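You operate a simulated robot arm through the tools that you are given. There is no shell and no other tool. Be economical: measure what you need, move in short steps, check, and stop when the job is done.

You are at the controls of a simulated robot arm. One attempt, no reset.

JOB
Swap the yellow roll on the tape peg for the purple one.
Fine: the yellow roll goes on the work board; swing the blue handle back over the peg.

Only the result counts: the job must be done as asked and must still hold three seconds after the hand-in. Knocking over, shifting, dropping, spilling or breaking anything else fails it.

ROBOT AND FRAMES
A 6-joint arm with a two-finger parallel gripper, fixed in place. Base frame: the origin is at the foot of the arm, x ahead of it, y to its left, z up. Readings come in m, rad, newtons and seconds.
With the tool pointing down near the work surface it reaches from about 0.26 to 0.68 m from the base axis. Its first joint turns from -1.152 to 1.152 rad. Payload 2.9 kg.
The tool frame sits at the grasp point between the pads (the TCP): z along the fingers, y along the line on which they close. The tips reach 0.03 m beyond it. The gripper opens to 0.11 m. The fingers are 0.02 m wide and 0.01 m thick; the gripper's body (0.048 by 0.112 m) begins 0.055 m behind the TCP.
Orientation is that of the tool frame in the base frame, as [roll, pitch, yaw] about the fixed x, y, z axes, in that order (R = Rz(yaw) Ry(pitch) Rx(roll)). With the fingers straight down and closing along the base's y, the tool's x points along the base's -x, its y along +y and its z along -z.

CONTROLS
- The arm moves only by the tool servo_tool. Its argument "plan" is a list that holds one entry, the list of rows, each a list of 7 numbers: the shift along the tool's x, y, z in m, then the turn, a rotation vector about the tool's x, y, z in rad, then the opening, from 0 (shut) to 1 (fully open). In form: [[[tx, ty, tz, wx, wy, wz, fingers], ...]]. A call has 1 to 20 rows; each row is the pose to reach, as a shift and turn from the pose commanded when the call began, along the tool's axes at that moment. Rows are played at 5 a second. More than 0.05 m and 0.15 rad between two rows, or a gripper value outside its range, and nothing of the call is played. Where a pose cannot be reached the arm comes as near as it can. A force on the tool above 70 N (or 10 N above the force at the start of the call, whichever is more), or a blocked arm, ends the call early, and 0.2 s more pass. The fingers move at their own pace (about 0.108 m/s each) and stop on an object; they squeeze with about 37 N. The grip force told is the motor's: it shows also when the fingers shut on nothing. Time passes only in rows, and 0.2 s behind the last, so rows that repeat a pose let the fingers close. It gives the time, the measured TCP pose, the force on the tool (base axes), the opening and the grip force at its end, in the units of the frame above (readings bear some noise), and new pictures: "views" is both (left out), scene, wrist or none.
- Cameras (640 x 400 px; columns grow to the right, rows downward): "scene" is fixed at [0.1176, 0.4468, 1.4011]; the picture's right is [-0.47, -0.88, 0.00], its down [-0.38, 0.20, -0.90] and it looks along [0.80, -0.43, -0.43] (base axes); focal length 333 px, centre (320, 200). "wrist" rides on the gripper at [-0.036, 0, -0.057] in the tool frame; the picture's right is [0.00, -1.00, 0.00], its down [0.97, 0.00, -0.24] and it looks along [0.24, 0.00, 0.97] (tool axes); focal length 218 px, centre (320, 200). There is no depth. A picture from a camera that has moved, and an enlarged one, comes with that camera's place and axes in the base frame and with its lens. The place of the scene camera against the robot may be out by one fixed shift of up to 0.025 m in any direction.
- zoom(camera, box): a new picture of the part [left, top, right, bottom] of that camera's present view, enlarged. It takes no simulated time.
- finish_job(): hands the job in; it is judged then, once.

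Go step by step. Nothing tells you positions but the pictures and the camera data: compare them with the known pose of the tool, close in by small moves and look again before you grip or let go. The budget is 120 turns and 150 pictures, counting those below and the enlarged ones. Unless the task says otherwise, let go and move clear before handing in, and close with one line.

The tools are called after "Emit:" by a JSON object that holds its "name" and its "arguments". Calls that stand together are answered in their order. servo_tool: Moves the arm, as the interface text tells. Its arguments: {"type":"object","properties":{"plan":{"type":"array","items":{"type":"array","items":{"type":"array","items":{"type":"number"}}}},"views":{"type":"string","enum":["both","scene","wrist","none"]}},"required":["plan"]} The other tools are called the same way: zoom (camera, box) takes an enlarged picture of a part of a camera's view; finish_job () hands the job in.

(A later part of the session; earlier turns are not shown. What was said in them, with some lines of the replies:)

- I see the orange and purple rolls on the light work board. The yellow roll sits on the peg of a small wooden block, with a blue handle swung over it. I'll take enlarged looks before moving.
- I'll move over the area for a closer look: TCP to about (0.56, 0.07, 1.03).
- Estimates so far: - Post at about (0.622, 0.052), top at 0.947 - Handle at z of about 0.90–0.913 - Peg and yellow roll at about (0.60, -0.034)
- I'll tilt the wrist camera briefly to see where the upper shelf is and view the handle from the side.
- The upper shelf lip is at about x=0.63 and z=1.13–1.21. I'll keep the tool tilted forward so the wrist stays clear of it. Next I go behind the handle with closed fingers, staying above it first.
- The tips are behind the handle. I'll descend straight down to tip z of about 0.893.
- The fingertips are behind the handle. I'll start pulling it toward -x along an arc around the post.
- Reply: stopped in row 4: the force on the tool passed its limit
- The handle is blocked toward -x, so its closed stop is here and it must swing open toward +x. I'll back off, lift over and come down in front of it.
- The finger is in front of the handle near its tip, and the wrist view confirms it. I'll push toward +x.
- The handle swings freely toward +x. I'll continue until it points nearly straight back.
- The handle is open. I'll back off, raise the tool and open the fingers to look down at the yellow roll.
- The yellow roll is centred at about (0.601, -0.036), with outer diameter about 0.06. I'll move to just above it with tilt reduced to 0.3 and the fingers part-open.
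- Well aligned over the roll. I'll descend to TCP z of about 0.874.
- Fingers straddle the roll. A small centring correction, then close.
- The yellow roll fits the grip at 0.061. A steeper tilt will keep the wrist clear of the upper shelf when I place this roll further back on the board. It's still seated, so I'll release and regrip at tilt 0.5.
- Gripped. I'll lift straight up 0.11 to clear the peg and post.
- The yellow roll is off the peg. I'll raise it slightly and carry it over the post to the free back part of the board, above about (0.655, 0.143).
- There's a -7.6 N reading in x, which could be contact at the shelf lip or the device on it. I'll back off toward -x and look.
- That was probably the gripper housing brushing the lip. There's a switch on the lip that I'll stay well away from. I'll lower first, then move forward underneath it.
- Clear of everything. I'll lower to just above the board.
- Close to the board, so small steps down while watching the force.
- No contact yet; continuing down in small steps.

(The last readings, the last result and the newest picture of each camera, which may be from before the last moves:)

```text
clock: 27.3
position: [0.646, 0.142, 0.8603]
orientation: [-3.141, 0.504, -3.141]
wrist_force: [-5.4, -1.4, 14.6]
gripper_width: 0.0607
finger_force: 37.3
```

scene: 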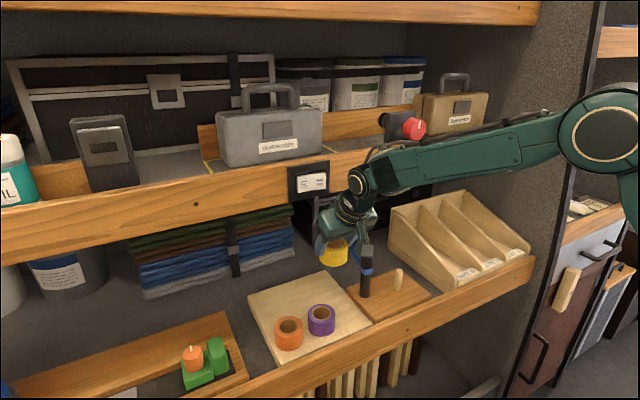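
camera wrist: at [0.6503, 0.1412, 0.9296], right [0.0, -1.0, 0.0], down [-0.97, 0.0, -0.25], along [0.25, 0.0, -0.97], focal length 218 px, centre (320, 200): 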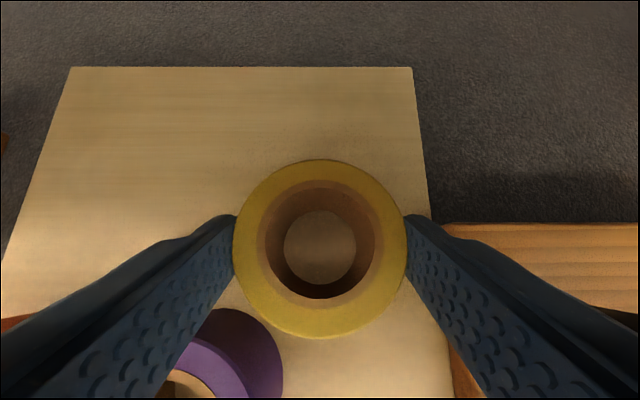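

Contact at TCP z=0.860. I'll ease off the preload, open and look.

Emit:
{"name": "servo_tool", "arguments": {"plan": [[[-0.001, 0, -0.0018, 0, 0, 0, 0.3], [-0.0014, 0, -0.0026, 0, 0, 0, 0.5], [-0.0014, 0, -0.0026, 0, 0, 0, 0.72], [-0.0014, 0, -0.0026, 0, 0, 0, 0.72]]], "views": "wrist"}}

Emit:
{"name": "zoom", "arguments": {"camera": "scene", "box": [260, 220, 400, 350]}}

```text
clock: 28.3
position: [0.6451, 0.141, 0.8599]
orientation: [-3.141, 0.499, -3.14]
wrist_force: [1.3, -0.4, 0.3]
gripper_width: 0.0793
finger_force: 0.2
camera wrist: at [0.6496, 0.1416, 0.9282], right [0.0, -1.0, 0.0], down [-0.97, 0.0, -0.25], along [0.25, 0.0, -0.97], focal length 218 px, centre (320, 200)
```

wrist: 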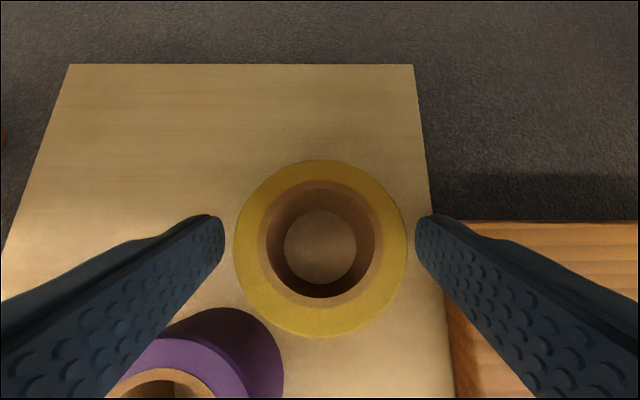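

```text
3.08 times, centred on (330, 285) of scene
camera zoom: at [0.1176, 0.4468, 1.4011], right [-0.47, -0.88, 0.0], down [-0.38, 0.2, -0.9], along [0.8, -0.43, -0.43], focal length 1024 px, centre (289, -62)
```

zoom: 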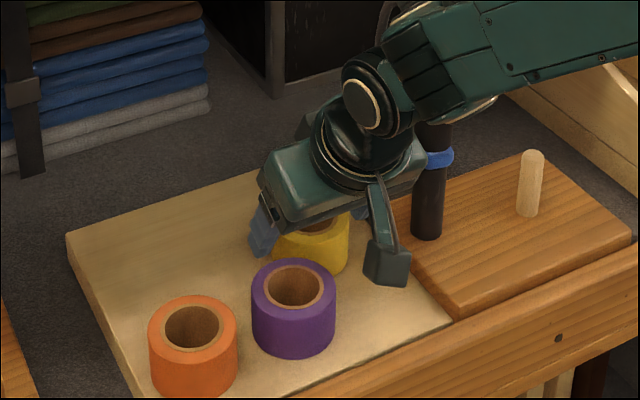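

The yellow roll sits on the board. I'll rise, back off and move above the purple roll.

Emit:
{"name": "servo_tool", "arguments": {"plan": [[[-0.0096, 0, -0.0176, 0, 0, 0, 0.72], [-0.0192, 0, -0.0351, 0, 0, 0, 0.72], [-0.0287, 0, -0.0527, 0, 0, 0, 0.72], [-0.0032, 0.015, -0.0894, 0, 0, 0, 0.72], [0.0136, 0.045, -0.1213, 0, 0, 0, 0.72], [0.0136, 0.045, -0.1213, 0, 0, 0, 0.72]]], "views": "wrist"}}

Emit:
{"name": "zoom", "arguments": {"camera": "scene", "box": [240, 220, 440, 360]}}

```text
clock: 29.7
position: [0.573, 0.1866, 0.9615]
orientation: [-3.139, 0.499, 3.141]
wrist_force: [-0.2, 0.4, -0.6]
gripper_width: 0.0793
finger_force: 0.1
camera wrist: at [0.5779, 0.1859, 1.0296], right [0.0, -1.0, 0.0], down [-0.97, 0.0, -0.25], along [0.25, 0.0, -0.97], focal length 218 px, centre (320, 200)
```

wrist: 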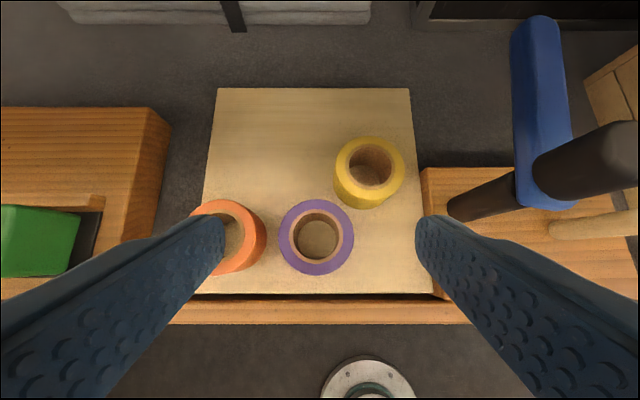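

```text
2.86 times, centred on (340, 290) of scene
camera zoom: at [0.1176, 0.4468, 1.4011], right [-0.47, -0.88, 0.0], down [-0.38, 0.2, -0.9], along [0.8, -0.43, -0.43], focal length 951 px, centre (263, -57)
```

zoom: 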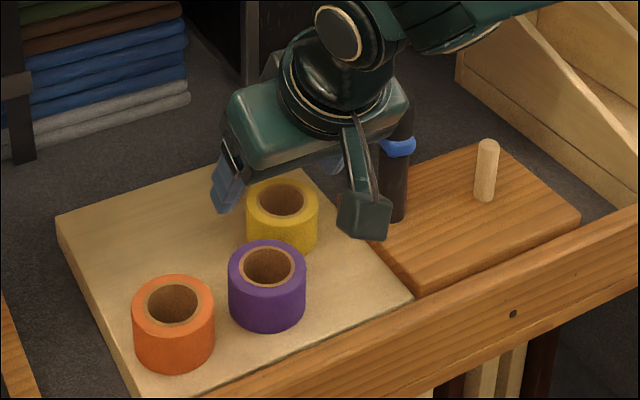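

Emit:
{"name": "zoom", "arguments": {"camera": "wrist", "box": [170, 130, 430, 300]}}

```text
2.35 times, centred on (300, 215) of wrist
camera zoom: at [0.5779, 0.1859, 1.0296], right [0.0, -1.0, 0.0], down [-0.97, 0.0, -0.25], along [0.25, 0.0, -0.97], focal length 514 px, centre (367, 165)
```

zoom: 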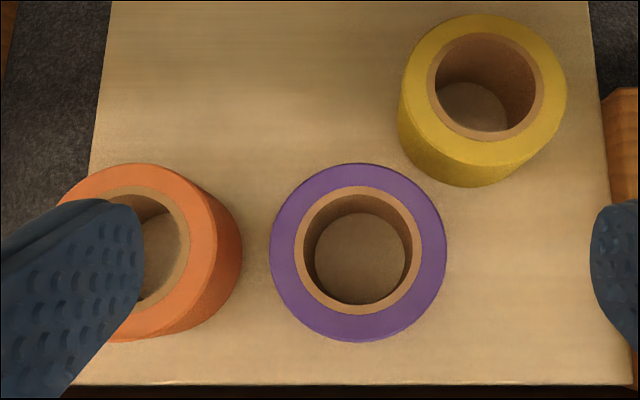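

Purple is at about (0.5945, 0.188), and the gap to orange is about 0.019. I'll hover just above with the opening narrowed to about 0.072.

Emit:
{"name": "servo_tool", "arguments": {"plan": [[[0.004, 0.001, 0.0135, 0, 0, 0, 0.65], [0.0081, 0.0018, 0.0269, 0, 0, 0, 0.65], [0.0162, 0.0018, 0.0538, 0, 0, 0, 0.65], [0.0162, 0.0018, 0.0538, 0, 0, 0, 0.65]]], "views": "wrist"}}

Emit:
{"name": "zoom", "arguments": {"camera": "wrist", "box": [190, 130, 450, 300]}}

```text
clock: 30.7
position: [0.5884, 0.1884, 0.9068]
orientation: [3.14, 0.499, -3.14]
wrist_force: [0.0, 0.2, -0.2]
gripper_width: 0.0714
finger_force: 0.0
camera wrist: at [0.5919, 0.1887, 0.9738], right [0.0, -1.0, 0.0], down [-0.97, 0.0, -0.25], along [0.25, 0.0, -0.97], focal length 218 px, centre (320, 200)
```

wrist: 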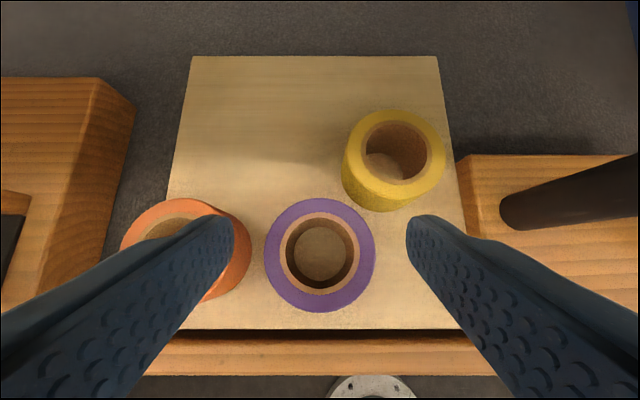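

```text
2.35 times, centred on (320, 215) of wrist
camera zoom: at [0.5919, 0.1887, 0.9738], right [0.0, -1.0, 0.0], down [-0.97, 0.0, -0.25], along [0.25, 0.0, -0.97], focal length 514 px, centre (320, 165)
```

zoom: 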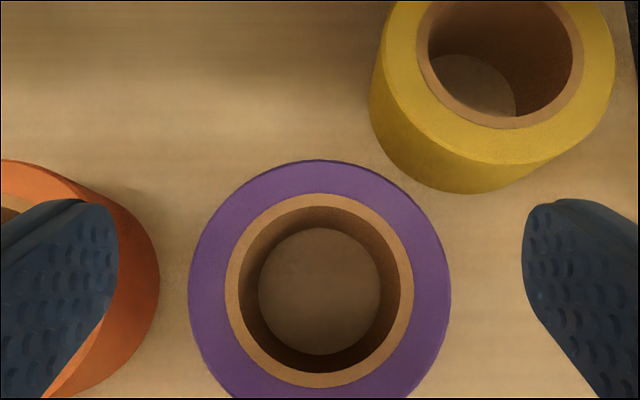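

Centred in y. I'll descend with a small -x trim.

Emit:
{"name": "servo_tool", "arguments": {"plan": [[[0.009, 0, 0.012, 0, 0, 0, 0.65], [0.0166, 0, 0.0251, 0, 0, 0, 0.65], [0.021, 0, 0.032, 0, 0, 0, 0.65], [0.0242, 0, 0.0381, 0, 0, 0, 0.65], [0.0242, 0, 0.0381, 0, 0, 0, 0.65]]], "views": "wrist"}}

Emit:
{"name": "zoom", "arguments": {"camera": "scene", "box": [260, 260, 380, 360]}}

```text
clock: 31.9
position: [0.5846, 0.1881, 0.8608]
orientation: [-3.139, 0.5, -3.141]
wrist_force: [0.0, -0.8, -0.8]
gripper_width: 0.0717
finger_force: 0.1
camera wrist: at [0.5885, 0.1878, 0.9291], right [0.0, -1.0, 0.0], down [-0.97, 0.0, -0.25], along [0.25, 0.0, -0.97], focal length 218 px, centre (320, 200)
```

wrist: 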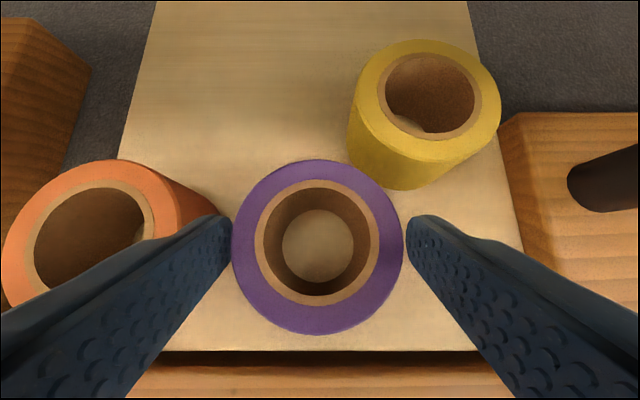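

```text
4.00 times, centred on (320, 310) of scene
camera zoom: at [0.1176, 0.4468, 1.4011], right [-0.47, -0.88, 0.0], down [-0.38, 0.2, -0.9], along [0.8, -0.43, -0.43], focal length 1331 px, centre (320, -240)
```

zoom: 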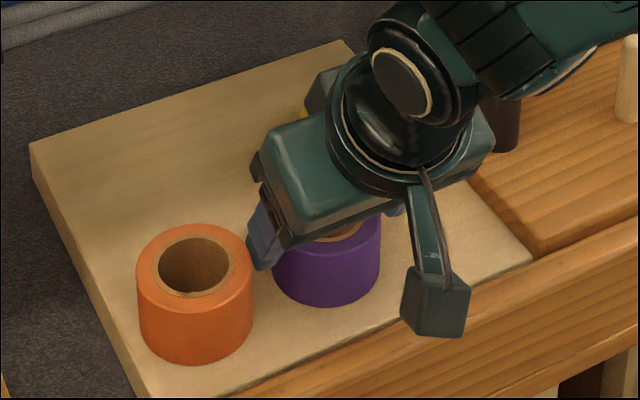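

Straddling purple cleanly, clear of orange. Close the grip.

Emit:
{"name": "servo_tool", "arguments": {"plan": [[[0, 0.0008, 0, 0, 0, 0, 0.5], [0, 0.0008, 0, 0, 0, 0, 0.3], [0, 0.0008, 0, 0, 0, 0, 0.3], [0, 0.0008, 0, 0, 0, 0, 0.3]]], "views": "wrist"}}

```text
clock: 32.9
position: [0.5841, 0.1888, 0.8619]
orientation: [-3.139, 0.501, -3.14]
wrist_force: [-0.1, 0.3, 0.3]
gripper_width: 0.061
finger_force: 36.6
camera wrist: at [0.5883, 0.1891, 0.9291], right [0.0, -1.0, 0.0], down [-0.97, 0.0, -0.25], along [0.25, 0.0, -0.97], focal length 218 px, centre (320, 200)
```

wrist: 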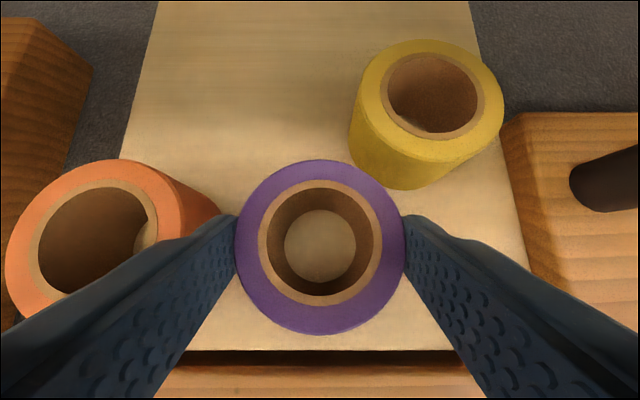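

Purple is gripped. I'll lift straight up and carry it over to above the peg.

Emit:
{"name": "servo_tool", "arguments": {"plan": [[[-0.0096, 0, -0.0176, 0, 0, 0, 0.3], [-0.0278, 0, -0.051, 0, 0, 0, 0.3], [-0.0464, 0, -0.0851, 0, 0, 0, 0.3], [-0.0649, 0, -0.1191, 0, 0, 0, 0.3], [-0.0742, 0, -0.1361, 0, 0, 0, 0.3], [-0.0742, -0.045, -0.1361, 0, 0, 0, 0.3], [-0.0742, -0.09, -0.1361, 0, 0, 0, 0.3], [-0.0742, -0.135, -0.1361, 0, 0, 0, 0.3], [-0.0742, -0.18, -0.1361, 0, 0, 0, 0.3], [-0.0812, -0.21, -0.1323, 0, 0, 0, 0.3], [-0.0812, -0.225, -0.1323, 0, 0, 0, 0.3], [-0.0812, -0.225, -0.1323, 0, 0, 0, 0.3]]]}}

Emit:
{"name": "zoom", "arguments": {"camera": "wrist", "box": [220, 140, 420, 350]}}

```text
clock: 35.5
position: [0.5924, -0.0357, 1.015]
orientation: [-3.139, 0.499, -3.141]
wrist_force: [0.2, 0.4, -1.6]
gripper_width: 0.061
finger_force: 37.5
camera wrist: at [0.5965, -0.0349, 1.0823], right [0.0, -1.0, 0.0], down [-0.97, 0.0, -0.25], along [0.25, 0.0, -0.97], focal length 218 px, centre (320, 200)
```

scene: 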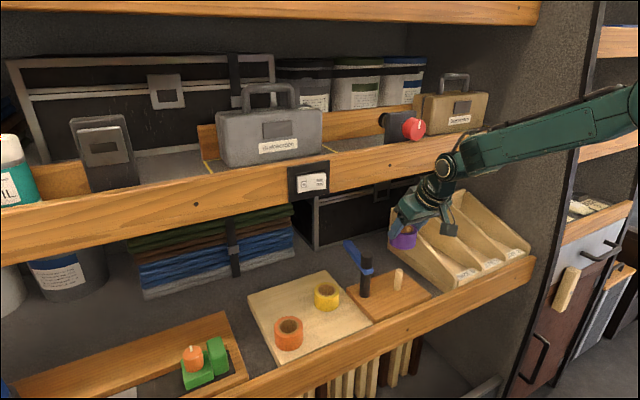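
wrist: 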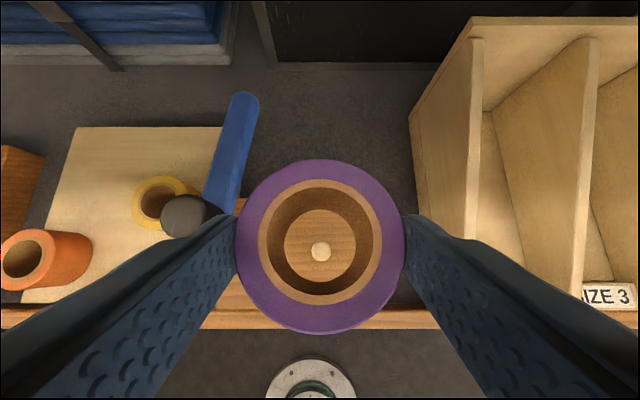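

```text
1.90 times, centred on (320, 245) of wrist
camera zoom: at [0.5965, -0.0349, 1.0823], right [0.0, -1.0, 0.0], down [-0.97, 0.0, -0.25], along [0.25, 0.0, -0.97], focal length 416 px, centre (320, 114)
```

zoom: 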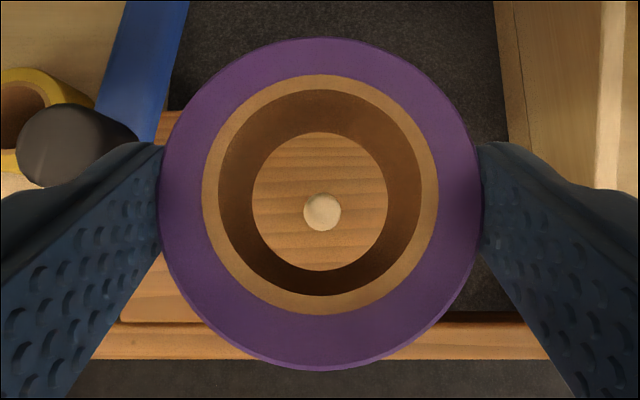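

The peg shows near the centre of the hole. I'll lower to just above the peg tip and recheck.

Emit:
{"name": "servo_tool", "arguments": {"plan": [[[0.0168, 0, 0.0307, 0, 0, 0, 0.3], [0.0287, 0, 0.0527, 0, 0, 0, 0.3], [0.0383, 0, 0.0702, 0, 0, 0, 0.3], [0.0383, 0, 0.0702, 0, 0, 0, 0.3]]], "views": "none"}}

Emit:
{"name": "zoom", "arguments": {"camera": "wrist", "box": [220, 140, 420, 350]}}

Emit:
{"name": "zoom", "arguments": {"camera": "scene", "box": [340, 210, 460, 310]}}

```text
clock: 36.5
position: [0.5917, -0.0353, 0.9356]
orientation: [-3.14, 0.499, -3.139]
wrist_force: [1.4, 0.0, -0.4]
gripper_width: 0.0608
finger_force: 36.8
```

```text
1.90 times, centred on (320, 245) of wrist
camera zoom: at [0.5958, -0.0356, 1.003], right [0.0, -1.0, 0.0], down [-0.97, 0.0, -0.25], along [0.25, 0.0, -0.97], focal length 416 px, centre (320, 114)
```

zoom: 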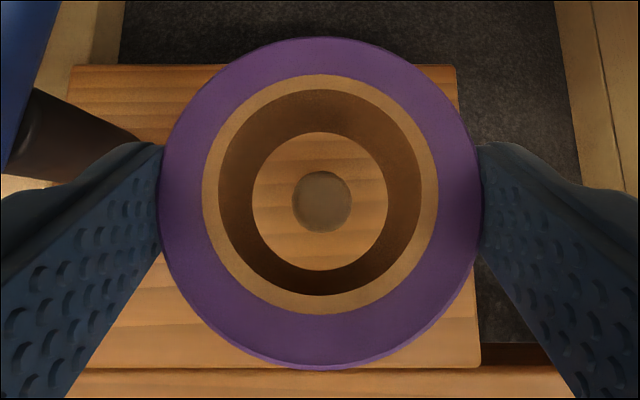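

```text
4.00 times, centred on (400, 260) of scene
camera zoom: at [0.1176, 0.4468, 1.4011], right [-0.47, -0.88, 0.0], down [-0.38, 0.2, -0.9], along [0.8, -0.43, -0.43], focal length 1331 px, centre (0, -40)
```

zoom: 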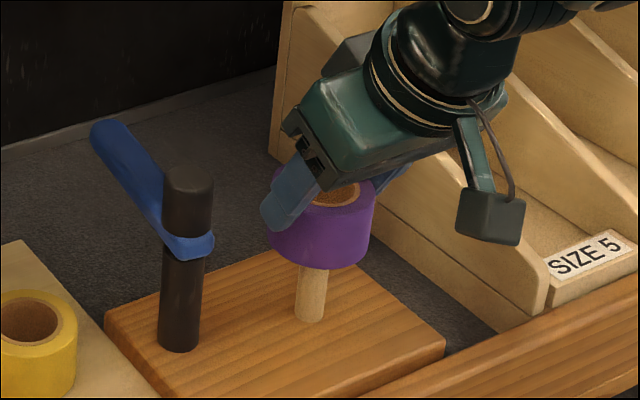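

Peg is centred in the bore. I'll lower over it.

Emit:
{"name": "servo_tool", "arguments": {"plan": [[[0.0096, 0, 0.0176, 0, 0, 0, 0.3], [0.0168, 0, 0.0307, 0, 0, 0, 0.3], [0.0225, 0, 0.0412, 0, 0, 0, 0.3], [0.0259, 0, 0.0474, 0, 0, 0, 0.3], [0.0259, 0, 0.0474, 0, 0, 0, 0.3]]], "views": "wrist"}}

```text
clock: 37.7
position: [0.591, -0.0357, 0.8831]
orientation: [-3.139, 0.501, -3.14]
wrist_force: [0.3, 0.0, -0.9]
gripper_width: 0.0607
finger_force: 37.1
camera wrist: at [0.5959, -0.0364, 0.9499], right [0.0, -1.0, 0.0], down [-0.97, 0.0, -0.25], along [0.25, 0.0, -0.97], focal length 218 px, centre (320, 200)
```

wrist: 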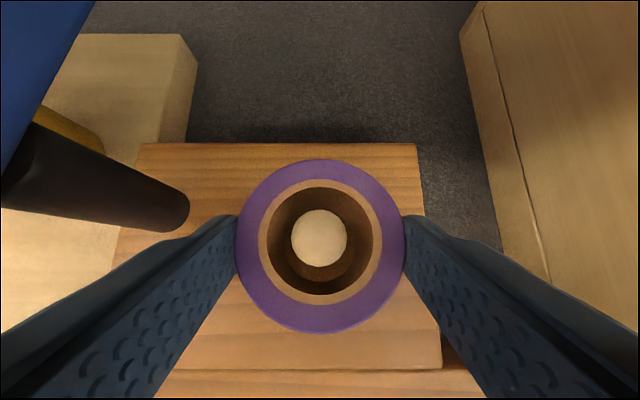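

Emit:
{"name": "servo_tool", "arguments": {"plan": [[[0.0014, 0, 0.0026, 0, 0, 0, 0.3], [0.0024, 0, 0.0044, 0, 0, 0, 0.3], [0.0024, 0, 0.0044, 0, 0, 0, 0.3]]], "views": "none"}}

Emit:
{"name": "servo_tool", "arguments": {"plan": [[[0.001, 0, 0.0018, 0, 0, 0, 0.3], [0.0012, 0, 0.0022, 0, 0, 0, 0.3], [0.0012, 0, 0.0022, 0, 0, 0, 0.3]]], "views": "none"}}

```text
clock: 38.5
position: [0.5913, -0.0351, 0.8778]
orientation: [-3.141, 0.501, -3.141]
wrist_force: [0.3, -0.1, -0.7]
gripper_width: 0.0608
finger_force: 36.7
```

```text
clock: 39.3
position: [0.5928, -0.0362, 0.8762]
orientation: [-3.14, 0.502, -3.141]
wrist_force: [-5.4, 1.3, 16.4]
gripper_width: 0.0608
finger_force: 36.8
```

Contact at TCP z of about 0.876, so the roll is seated. Ease off and open.

Emit:
{"name": "servo_tool", "arguments": {"plan": [[[-0.0007, 0, -0.0013, 0, 0, 0, 0.3], [-0.0007, 0, -0.0013, 0, 0, 0, 0.5], [-0.0007, 0, -0.0013, 0, 0, 0, 0.72], [-0.0007, 0, -0.0013, 0, 0, 0, 0.72]]], "views": "wrist"}}

Emit:
{"name": "zoom", "arguments": {"camera": "scene", "box": [340, 210, 460, 310]}}

```text
clock: 40.3
position: [0.5917, -0.0347, 0.8753]
orientation: [-3.139, 0.497, -3.138]
wrist_force: [0.5, 0.6, 0.6]
gripper_width: 0.0795
finger_force: 0.0
camera wrist: at [0.5963, -0.0356, 0.9437], right [0.0, -1.0, 0.0], down [-0.97, 0.0, -0.25], along [0.25, 0.0, -0.97], focal length 218 px, centre (320, 200)
```

wrist: 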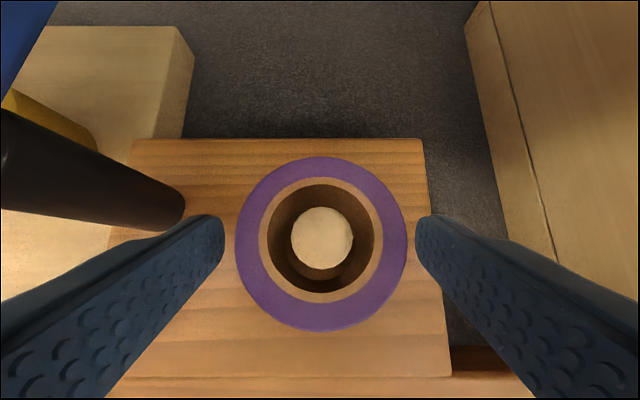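

```text
4.00 times, centred on (400, 260) of scene
camera zoom: at [0.1176, 0.4468, 1.4011], right [-0.47, -0.88, 0.0], down [-0.38, 0.2, -0.9], along [0.8, -0.43, -0.43], focal length 1331 px, centre (0, -40)
```

zoom: 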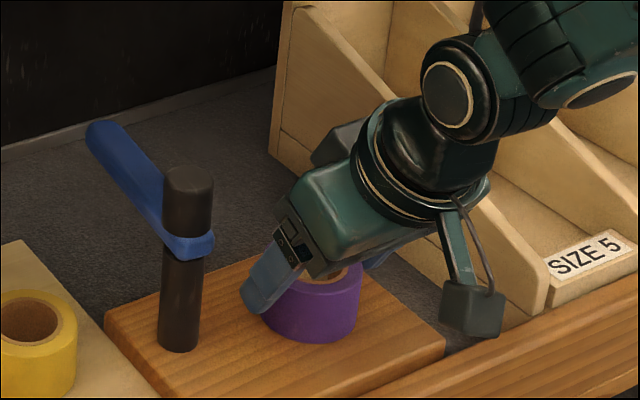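

Purple is seated on the peg. I'll lift clear and look at the handle.

Emit:
{"name": "servo_tool", "arguments": {"plan": [[[-0.012, 0, -0.022, 0, 0, 0, 0.72], [-0.0239, 0, -0.0439, 0, 0, 0, 0.72], [-0.0431, 0, -0.079, 0, 0, 0, 0.72], [-0.0399, 0.02, -0.115, 0, 0, 0, 0.72], [-0.0399, 0.06, -0.115, 0, 0, 0, 0.72], [-0.0399, 0.06, -0.115, 0, 0, 0, 0.72]]], "views": "wrist"}}

Emit:
{"name": "zoom", "arguments": {"camera": "scene", "box": [260, 200, 460, 340]}}

```text
clock: 41.7
position: [0.5712, 0.0263, 0.9961]
orientation: [-3.14, 0.498, -3.141]
wrist_force: [0.2, 1.0, 0.9]
gripper_width: 0.0794
finger_force: 0.0
camera wrist: at [0.5769, 0.0267, 1.0633], right [0.0, -1.0, 0.0], down [-0.97, 0.0, -0.25], along [0.25, 0.0, -0.97], focal length 218 px, centre (320, 200)
```

wrist: 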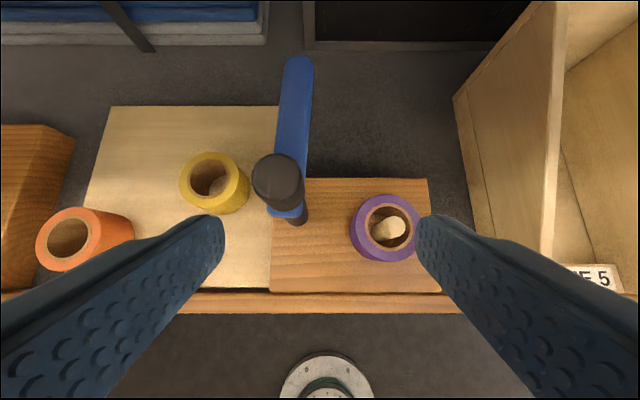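

```text
2.86 times, centred on (360, 270) of scene
camera zoom: at [0.1176, 0.4469, 1.4011], right [-0.47, -0.88, 0.0], down [-0.38, 0.2, -0.9], along [0.8, -0.43, -0.43], focal length 951 px, centre (206, 0)
```

zoom: 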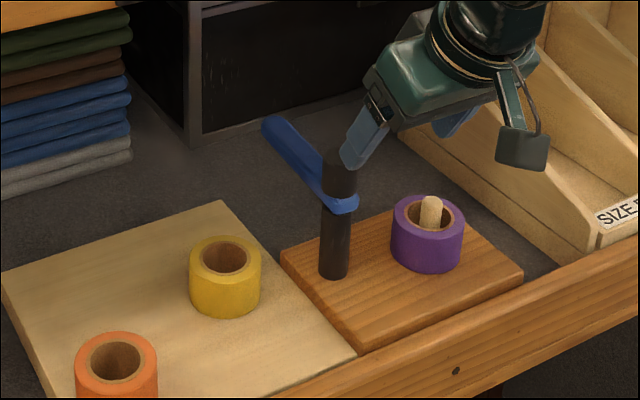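

The handle points nearly straight back (+x). I'll bring closed fingers to its +y side, between the handle and the yellow roll and well above the roll.

Emit:
{"name": "servo_tool", "arguments": {"plan": [[[0, 0.03, 0, 0, 0, 0, 0], [0, 0.069, 0, 0, 0, 0, 0], [0, 0.069, 0, 0, 0, 0, 0], [-0.0032, 0.069, 0.0359, 0, 0, 0, 0], [-0.0064, 0.069, 0.0719, 0, 0, 0, 0], [-0.0201, 0.069, 0.0884, 0, 0, 0, 0], [-0.0442, 0.069, 0.1028, 0, 0, 0, 0], [-0.0442, 0.069, 0.1028, 0, 0, 0, 0]]], "views": "wrist"}}

Emit:
{"name": "zoom", "arguments": {"camera": "scene", "box": [260, 200, 460, 340]}}

```text
clock: 43.5
position: [0.6609, 0.0932, 0.9266]
orientation: [-3.14, 0.499, -3.141]
wrist_force: [1.2, 0.1, 0.0]
gripper_width: 0.0001
finger_force: 36.9
camera wrist: at [0.6648, 0.0939, 0.9942], right [0.0, -1.0, 0.0], down [-0.97, 0.0, -0.25], along [0.25, 0.0, -0.97], focal length 218 px, centre (320, 200)
```

wrist: 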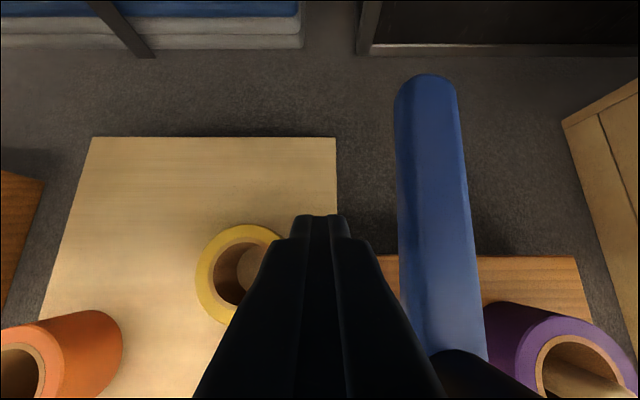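

```text
2.86 times, centred on (360, 270) of scene
camera zoom: at [0.1176, 0.4468, 1.4011], right [-0.47, -0.88, 0.0], down [-0.38, 0.2, -0.9], along [0.8, -0.43, -0.43], focal length 951 px, centre (206, 0)
```

zoom: 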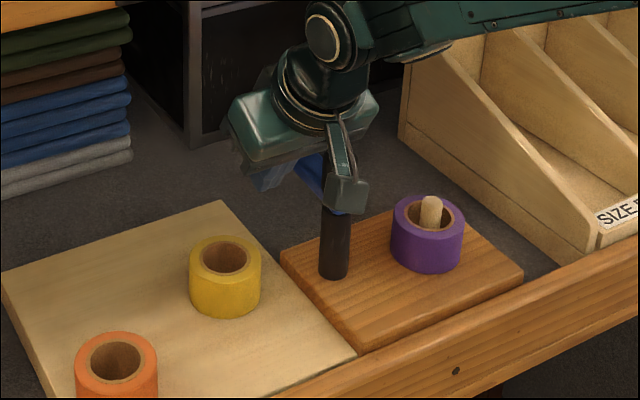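

The finger is on the +y side of the handle. I'll push it gently back toward the peg along the arc.

Emit:
{"name": "servo_tool", "arguments": {"plan": [[[0, -0.015, 0, 0, 0, 0, 0], [0, -0.027, 0, 0, 0, 0, 0], [-0.0009, -0.0385, 0.0005, 0, 0, 0, 0], [-0.0013, -0.046, 0.0007, 0, 0, 0, 0], [-0.0013, -0.053, 0.0007, 0, 0, 0, 0], [-0.0025, -0.064, 0.0014, 0, 0, 0, 0], [-0.0035, -0.075, 0.0019, 0, 0, 0, 0], [-0.0035, -0.075, 0.0019, 0, 0, 0, 0]]], "views": "wrist"}}

Emit:
{"name": "zoom", "arguments": {"camera": "scene", "box": [260, 200, 460, 340]}}

```text
clock: 45.3
position: [0.6639, 0.019, 0.9264]
orientation: [-3.139, 0.499, -3.139]
wrist_force: [-0.8, 0.2, -0.2]
gripper_width: 0.0
finger_force: 36.5
camera wrist: at [0.6679, 0.0185, 0.9943], right [0.0, -1.0, 0.0], down [-0.97, 0.0, -0.25], along [0.25, 0.0, -0.97], focal length 218 px, centre (320, 200)
```

wrist: 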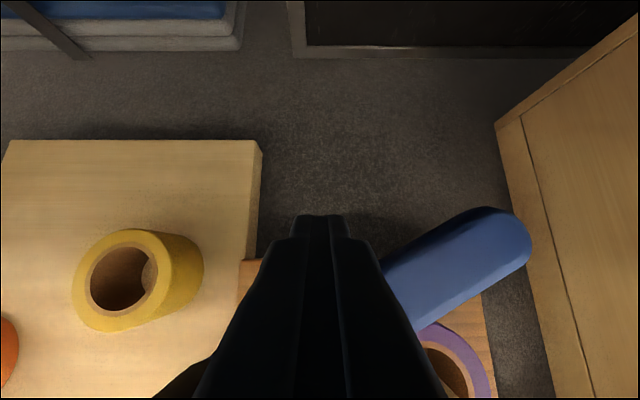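

```text
2.86 times, centred on (360, 270) of scene
camera zoom: at [0.1176, 0.4468, 1.4011], right [-0.47, -0.88, 0.0], down [-0.38, 0.2, -0.9], along [0.8, -0.43, -0.43], focal length 951 px, centre (206, 0)
```

zoom: 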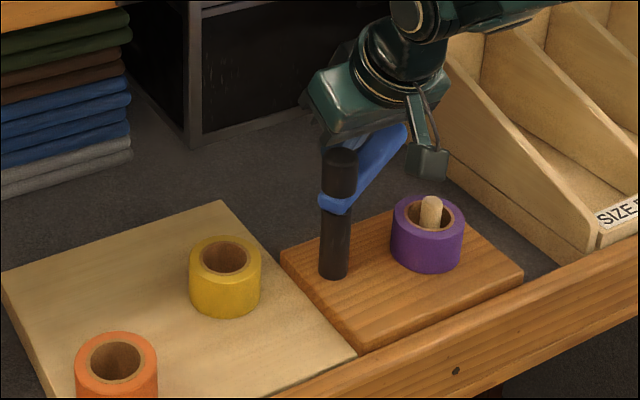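

The handle is swinging back. Continuing round to the closed position.

Emit:
{"name": "servo_tool", "arguments": {"plan": [[[0.0026, -0.012, -0.0014, 0, 0, 0, 0], [0.0061, -0.024, -0.0034, 0, 0, 0, 0], [0.0132, -0.036, -0.0072, 0, 0, 0, 0], [0.0211, -0.0465, -0.0115, 0, 0, 0, 0], [0.029, -0.052, -0.0158, 0, 0, 0, 0], [0.0334, -0.054, -0.0182, 0, 0, 0, 0], [0.0334, -0.054, -0.0182, 0, 0, 0, 0]]], "views": "wrist"}}

Emit:
{"name": "zoom", "arguments": {"camera": "scene", "box": [340, 210, 460, 310]}}

```text
clock: 46.9
position: [0.6264, -0.0368, 0.9267]
orientation: [-3.14, 0.499, -3.141]
wrist_force: [-0.7, -0.8, -0.4]
gripper_width: 0.0001
finger_force: 37.3
camera wrist: at [0.6305, -0.0365, 0.9949], right [0.0, -1.0, 0.0], down [-0.97, 0.0, -0.25], along [0.25, 0.0, -0.97], focal length 218 px, centre (320, 200)
```

wrist: 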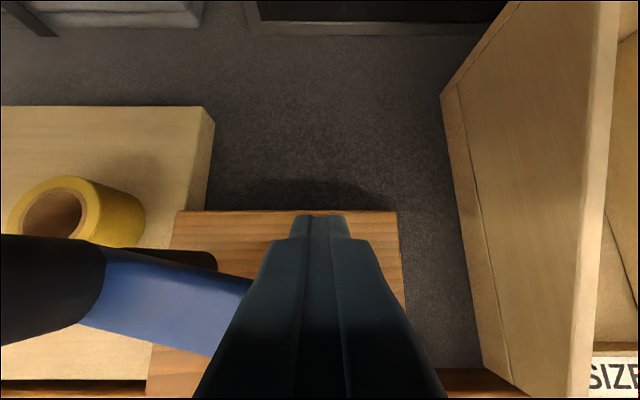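

```text
4.00 times, centred on (400, 260) of scene
camera zoom: at [0.1176, 0.4468, 1.4011], right [-0.47, -0.88, 0.0], down [-0.38, 0.2, -0.9], along [0.8, -0.43, -0.43], focal length 1331 px, centre (0, -40)
```

zoom: 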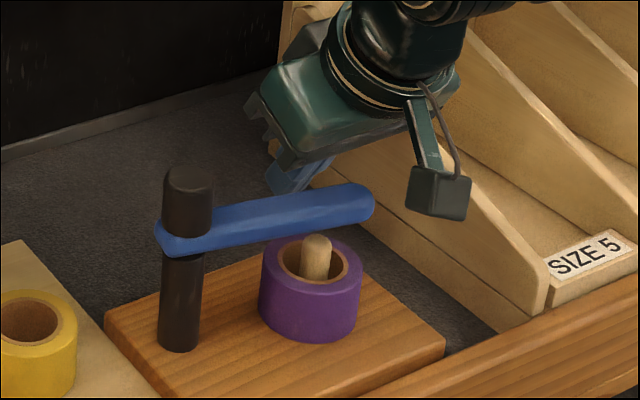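

It's virtually at its original spot. I'll creep 3 mm to seat it at the stop.

Emit:
{"name": "servo_tool", "arguments": {"plan": [[[0.0013, 0, -0.0007, 0, 0, 0, 0], [0.0026, 0, -0.0014, 0, 0, 0, 0], [0.0026, 0, -0.0014, 0, 0, 0, 0]]], "views": "none"}}

Emit:
{"name": "zoom", "arguments": {"camera": "scene", "box": [340, 210, 460, 310]}}

```text
clock: 47.7
position: [0.6223, -0.0357, 0.9276]
orientation: [-3.139, 0.498, -3.141]
wrist_force: [0.7, -0.1, -0.1]
gripper_width: 0.0
finger_force: 37.3
```

```text
4.00 times, centred on (400, 260) of scene
camera zoom: at [0.1176, 0.4468, 1.4011], right [-0.47, -0.88, 0.0], down [-0.38, 0.2, -0.9], along [0.8, -0.43, -0.43], focal length 1331 px, centre (0, -40)
```

zoom: 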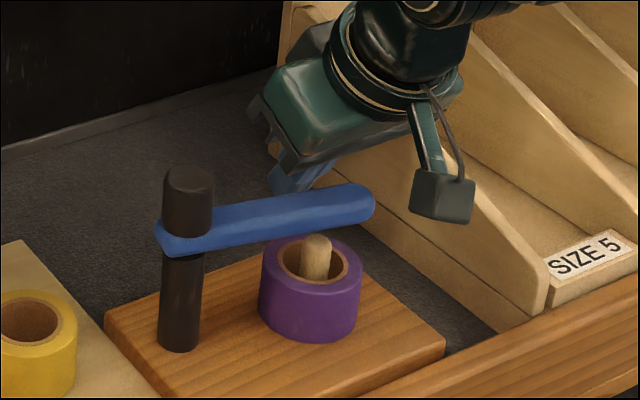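

The handle is at its stop over the peg. I'll back off, lift away and check that it stays.

Emit:
{"name": "servo_tool", "arguments": {"plan": [[[-0.0105, 0, 0.0057, 0, 0, 0, 0], [-0.0297, 0, -0.0294, 0, 0, 0, 0], [-0.0465, 0, -0.0601, 0, 0, 0, 0], [-0.012, 0, -0.0846, 0, 0, 0, 0], [0.0208, 0, -0.1081, 0, 0, 0, 0], [0.0559, 0, -0.1273, 0, 0, 0, 0], [0.0559, 0, -0.1273, 0, 0, 0, 0], [0.0559, 0, -0.1273, 0, 0, 0, 0.5], [0.0559, 0, -0.1273, 0, 0, 0, 1], [0.0559, 0, -0.1273, 0, 0, 0, 1], [0.0559, 0, -0.1273, 0, 0, 0, 1], [0.0559, 0, -0.1273, 0, 0, 0, 1], [0.0559, 0, -0.1273, 0, 0, 0, 1], [0.0559, 0, -0.1273, 0, 0, 0, 1]]]}}

Emit:
{"name": "zoom", "arguments": {"camera": "scene", "box": [240, 200, 440, 340]}}

Emit:
{"name": "zoom", "arguments": {"camera": "scene", "box": [340, 210, 460, 310]}}

```text
clock: 50.7
position: [0.5133, -0.034, 1.0121]
orientation: [-3.14, 0.499, 3.14]
wrist_force: [0.4, 0.0, 0.2]
gripper_width: 0.11
finger_force: 0.1
camera wrist: at [0.5163, -0.0341, 1.0797], right [0.0, -1.0, 0.0], down [-0.97, 0.0, -0.25], along [0.25, 0.0, -0.97], focal length 218 px, centre (320, 200)
```

scene: 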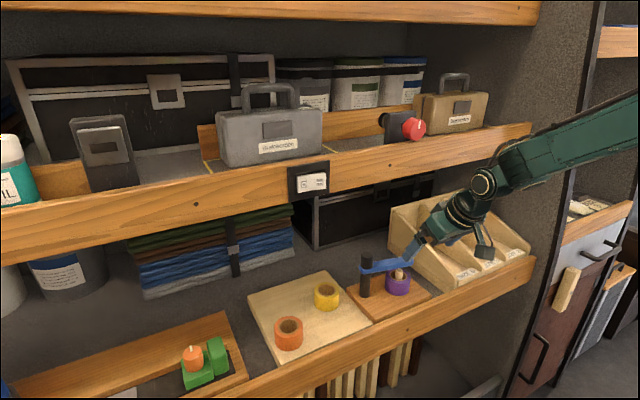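
wrist: 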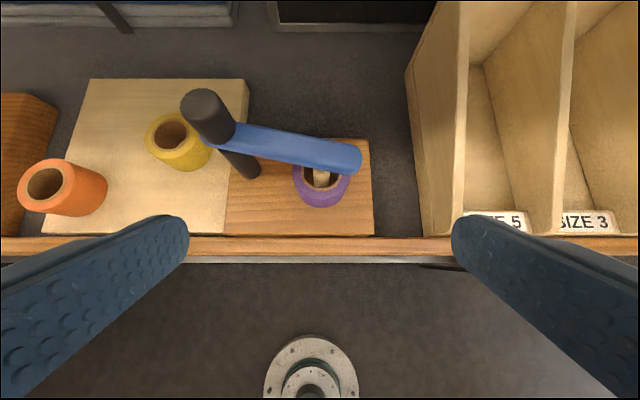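

```text
2.86 times, centred on (340, 270) of scene
camera zoom: at [0.1176, 0.4468, 1.4011], right [-0.47, -0.88, 0.0], down [-0.38, 0.2, -0.9], along [0.8, -0.43, -0.43], focal length 951 px, centre (263, 0)
```

zoom: 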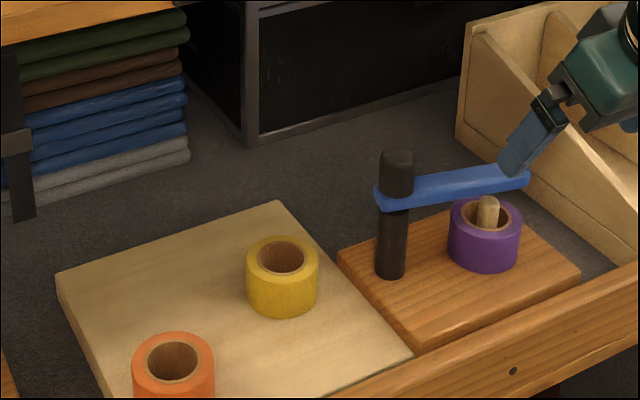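

```text
4.00 times, centred on (400, 260) of scene
camera zoom: at [0.1176, 0.4468, 1.4011], right [-0.47, -0.88, 0.0], down [-0.38, 0.2, -0.9], along [0.8, -0.43, -0.43], focal length 1331 px, centre (0, -40)
```

zoom: 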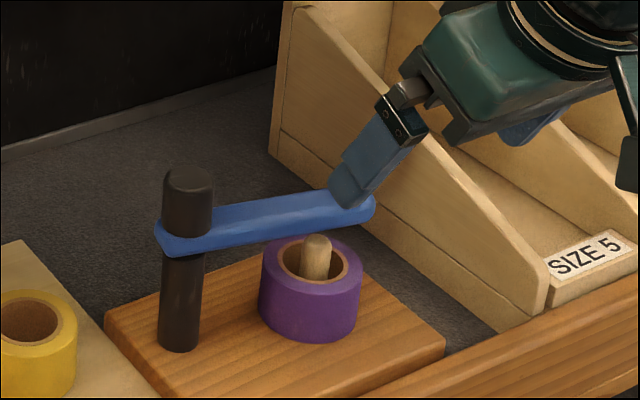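

Purple is on the peg, yellow rests on the board, and the handle has stayed closed over the peg after the release. The gripper is clear, so I'm handing in.

Emit:
{"name": "finish_job", "arguments": {}}

```text
The job is handed in.
```

The purple roll is on the tape peg, the yellow roll is on the work board, and the blue handle is swung back over the peg. While I was carrying the yellow roll, the force reading rose to about 8 N, probably the gripper brushing the upper shelf lip. I backed off, and nothing looked moved afterwards.
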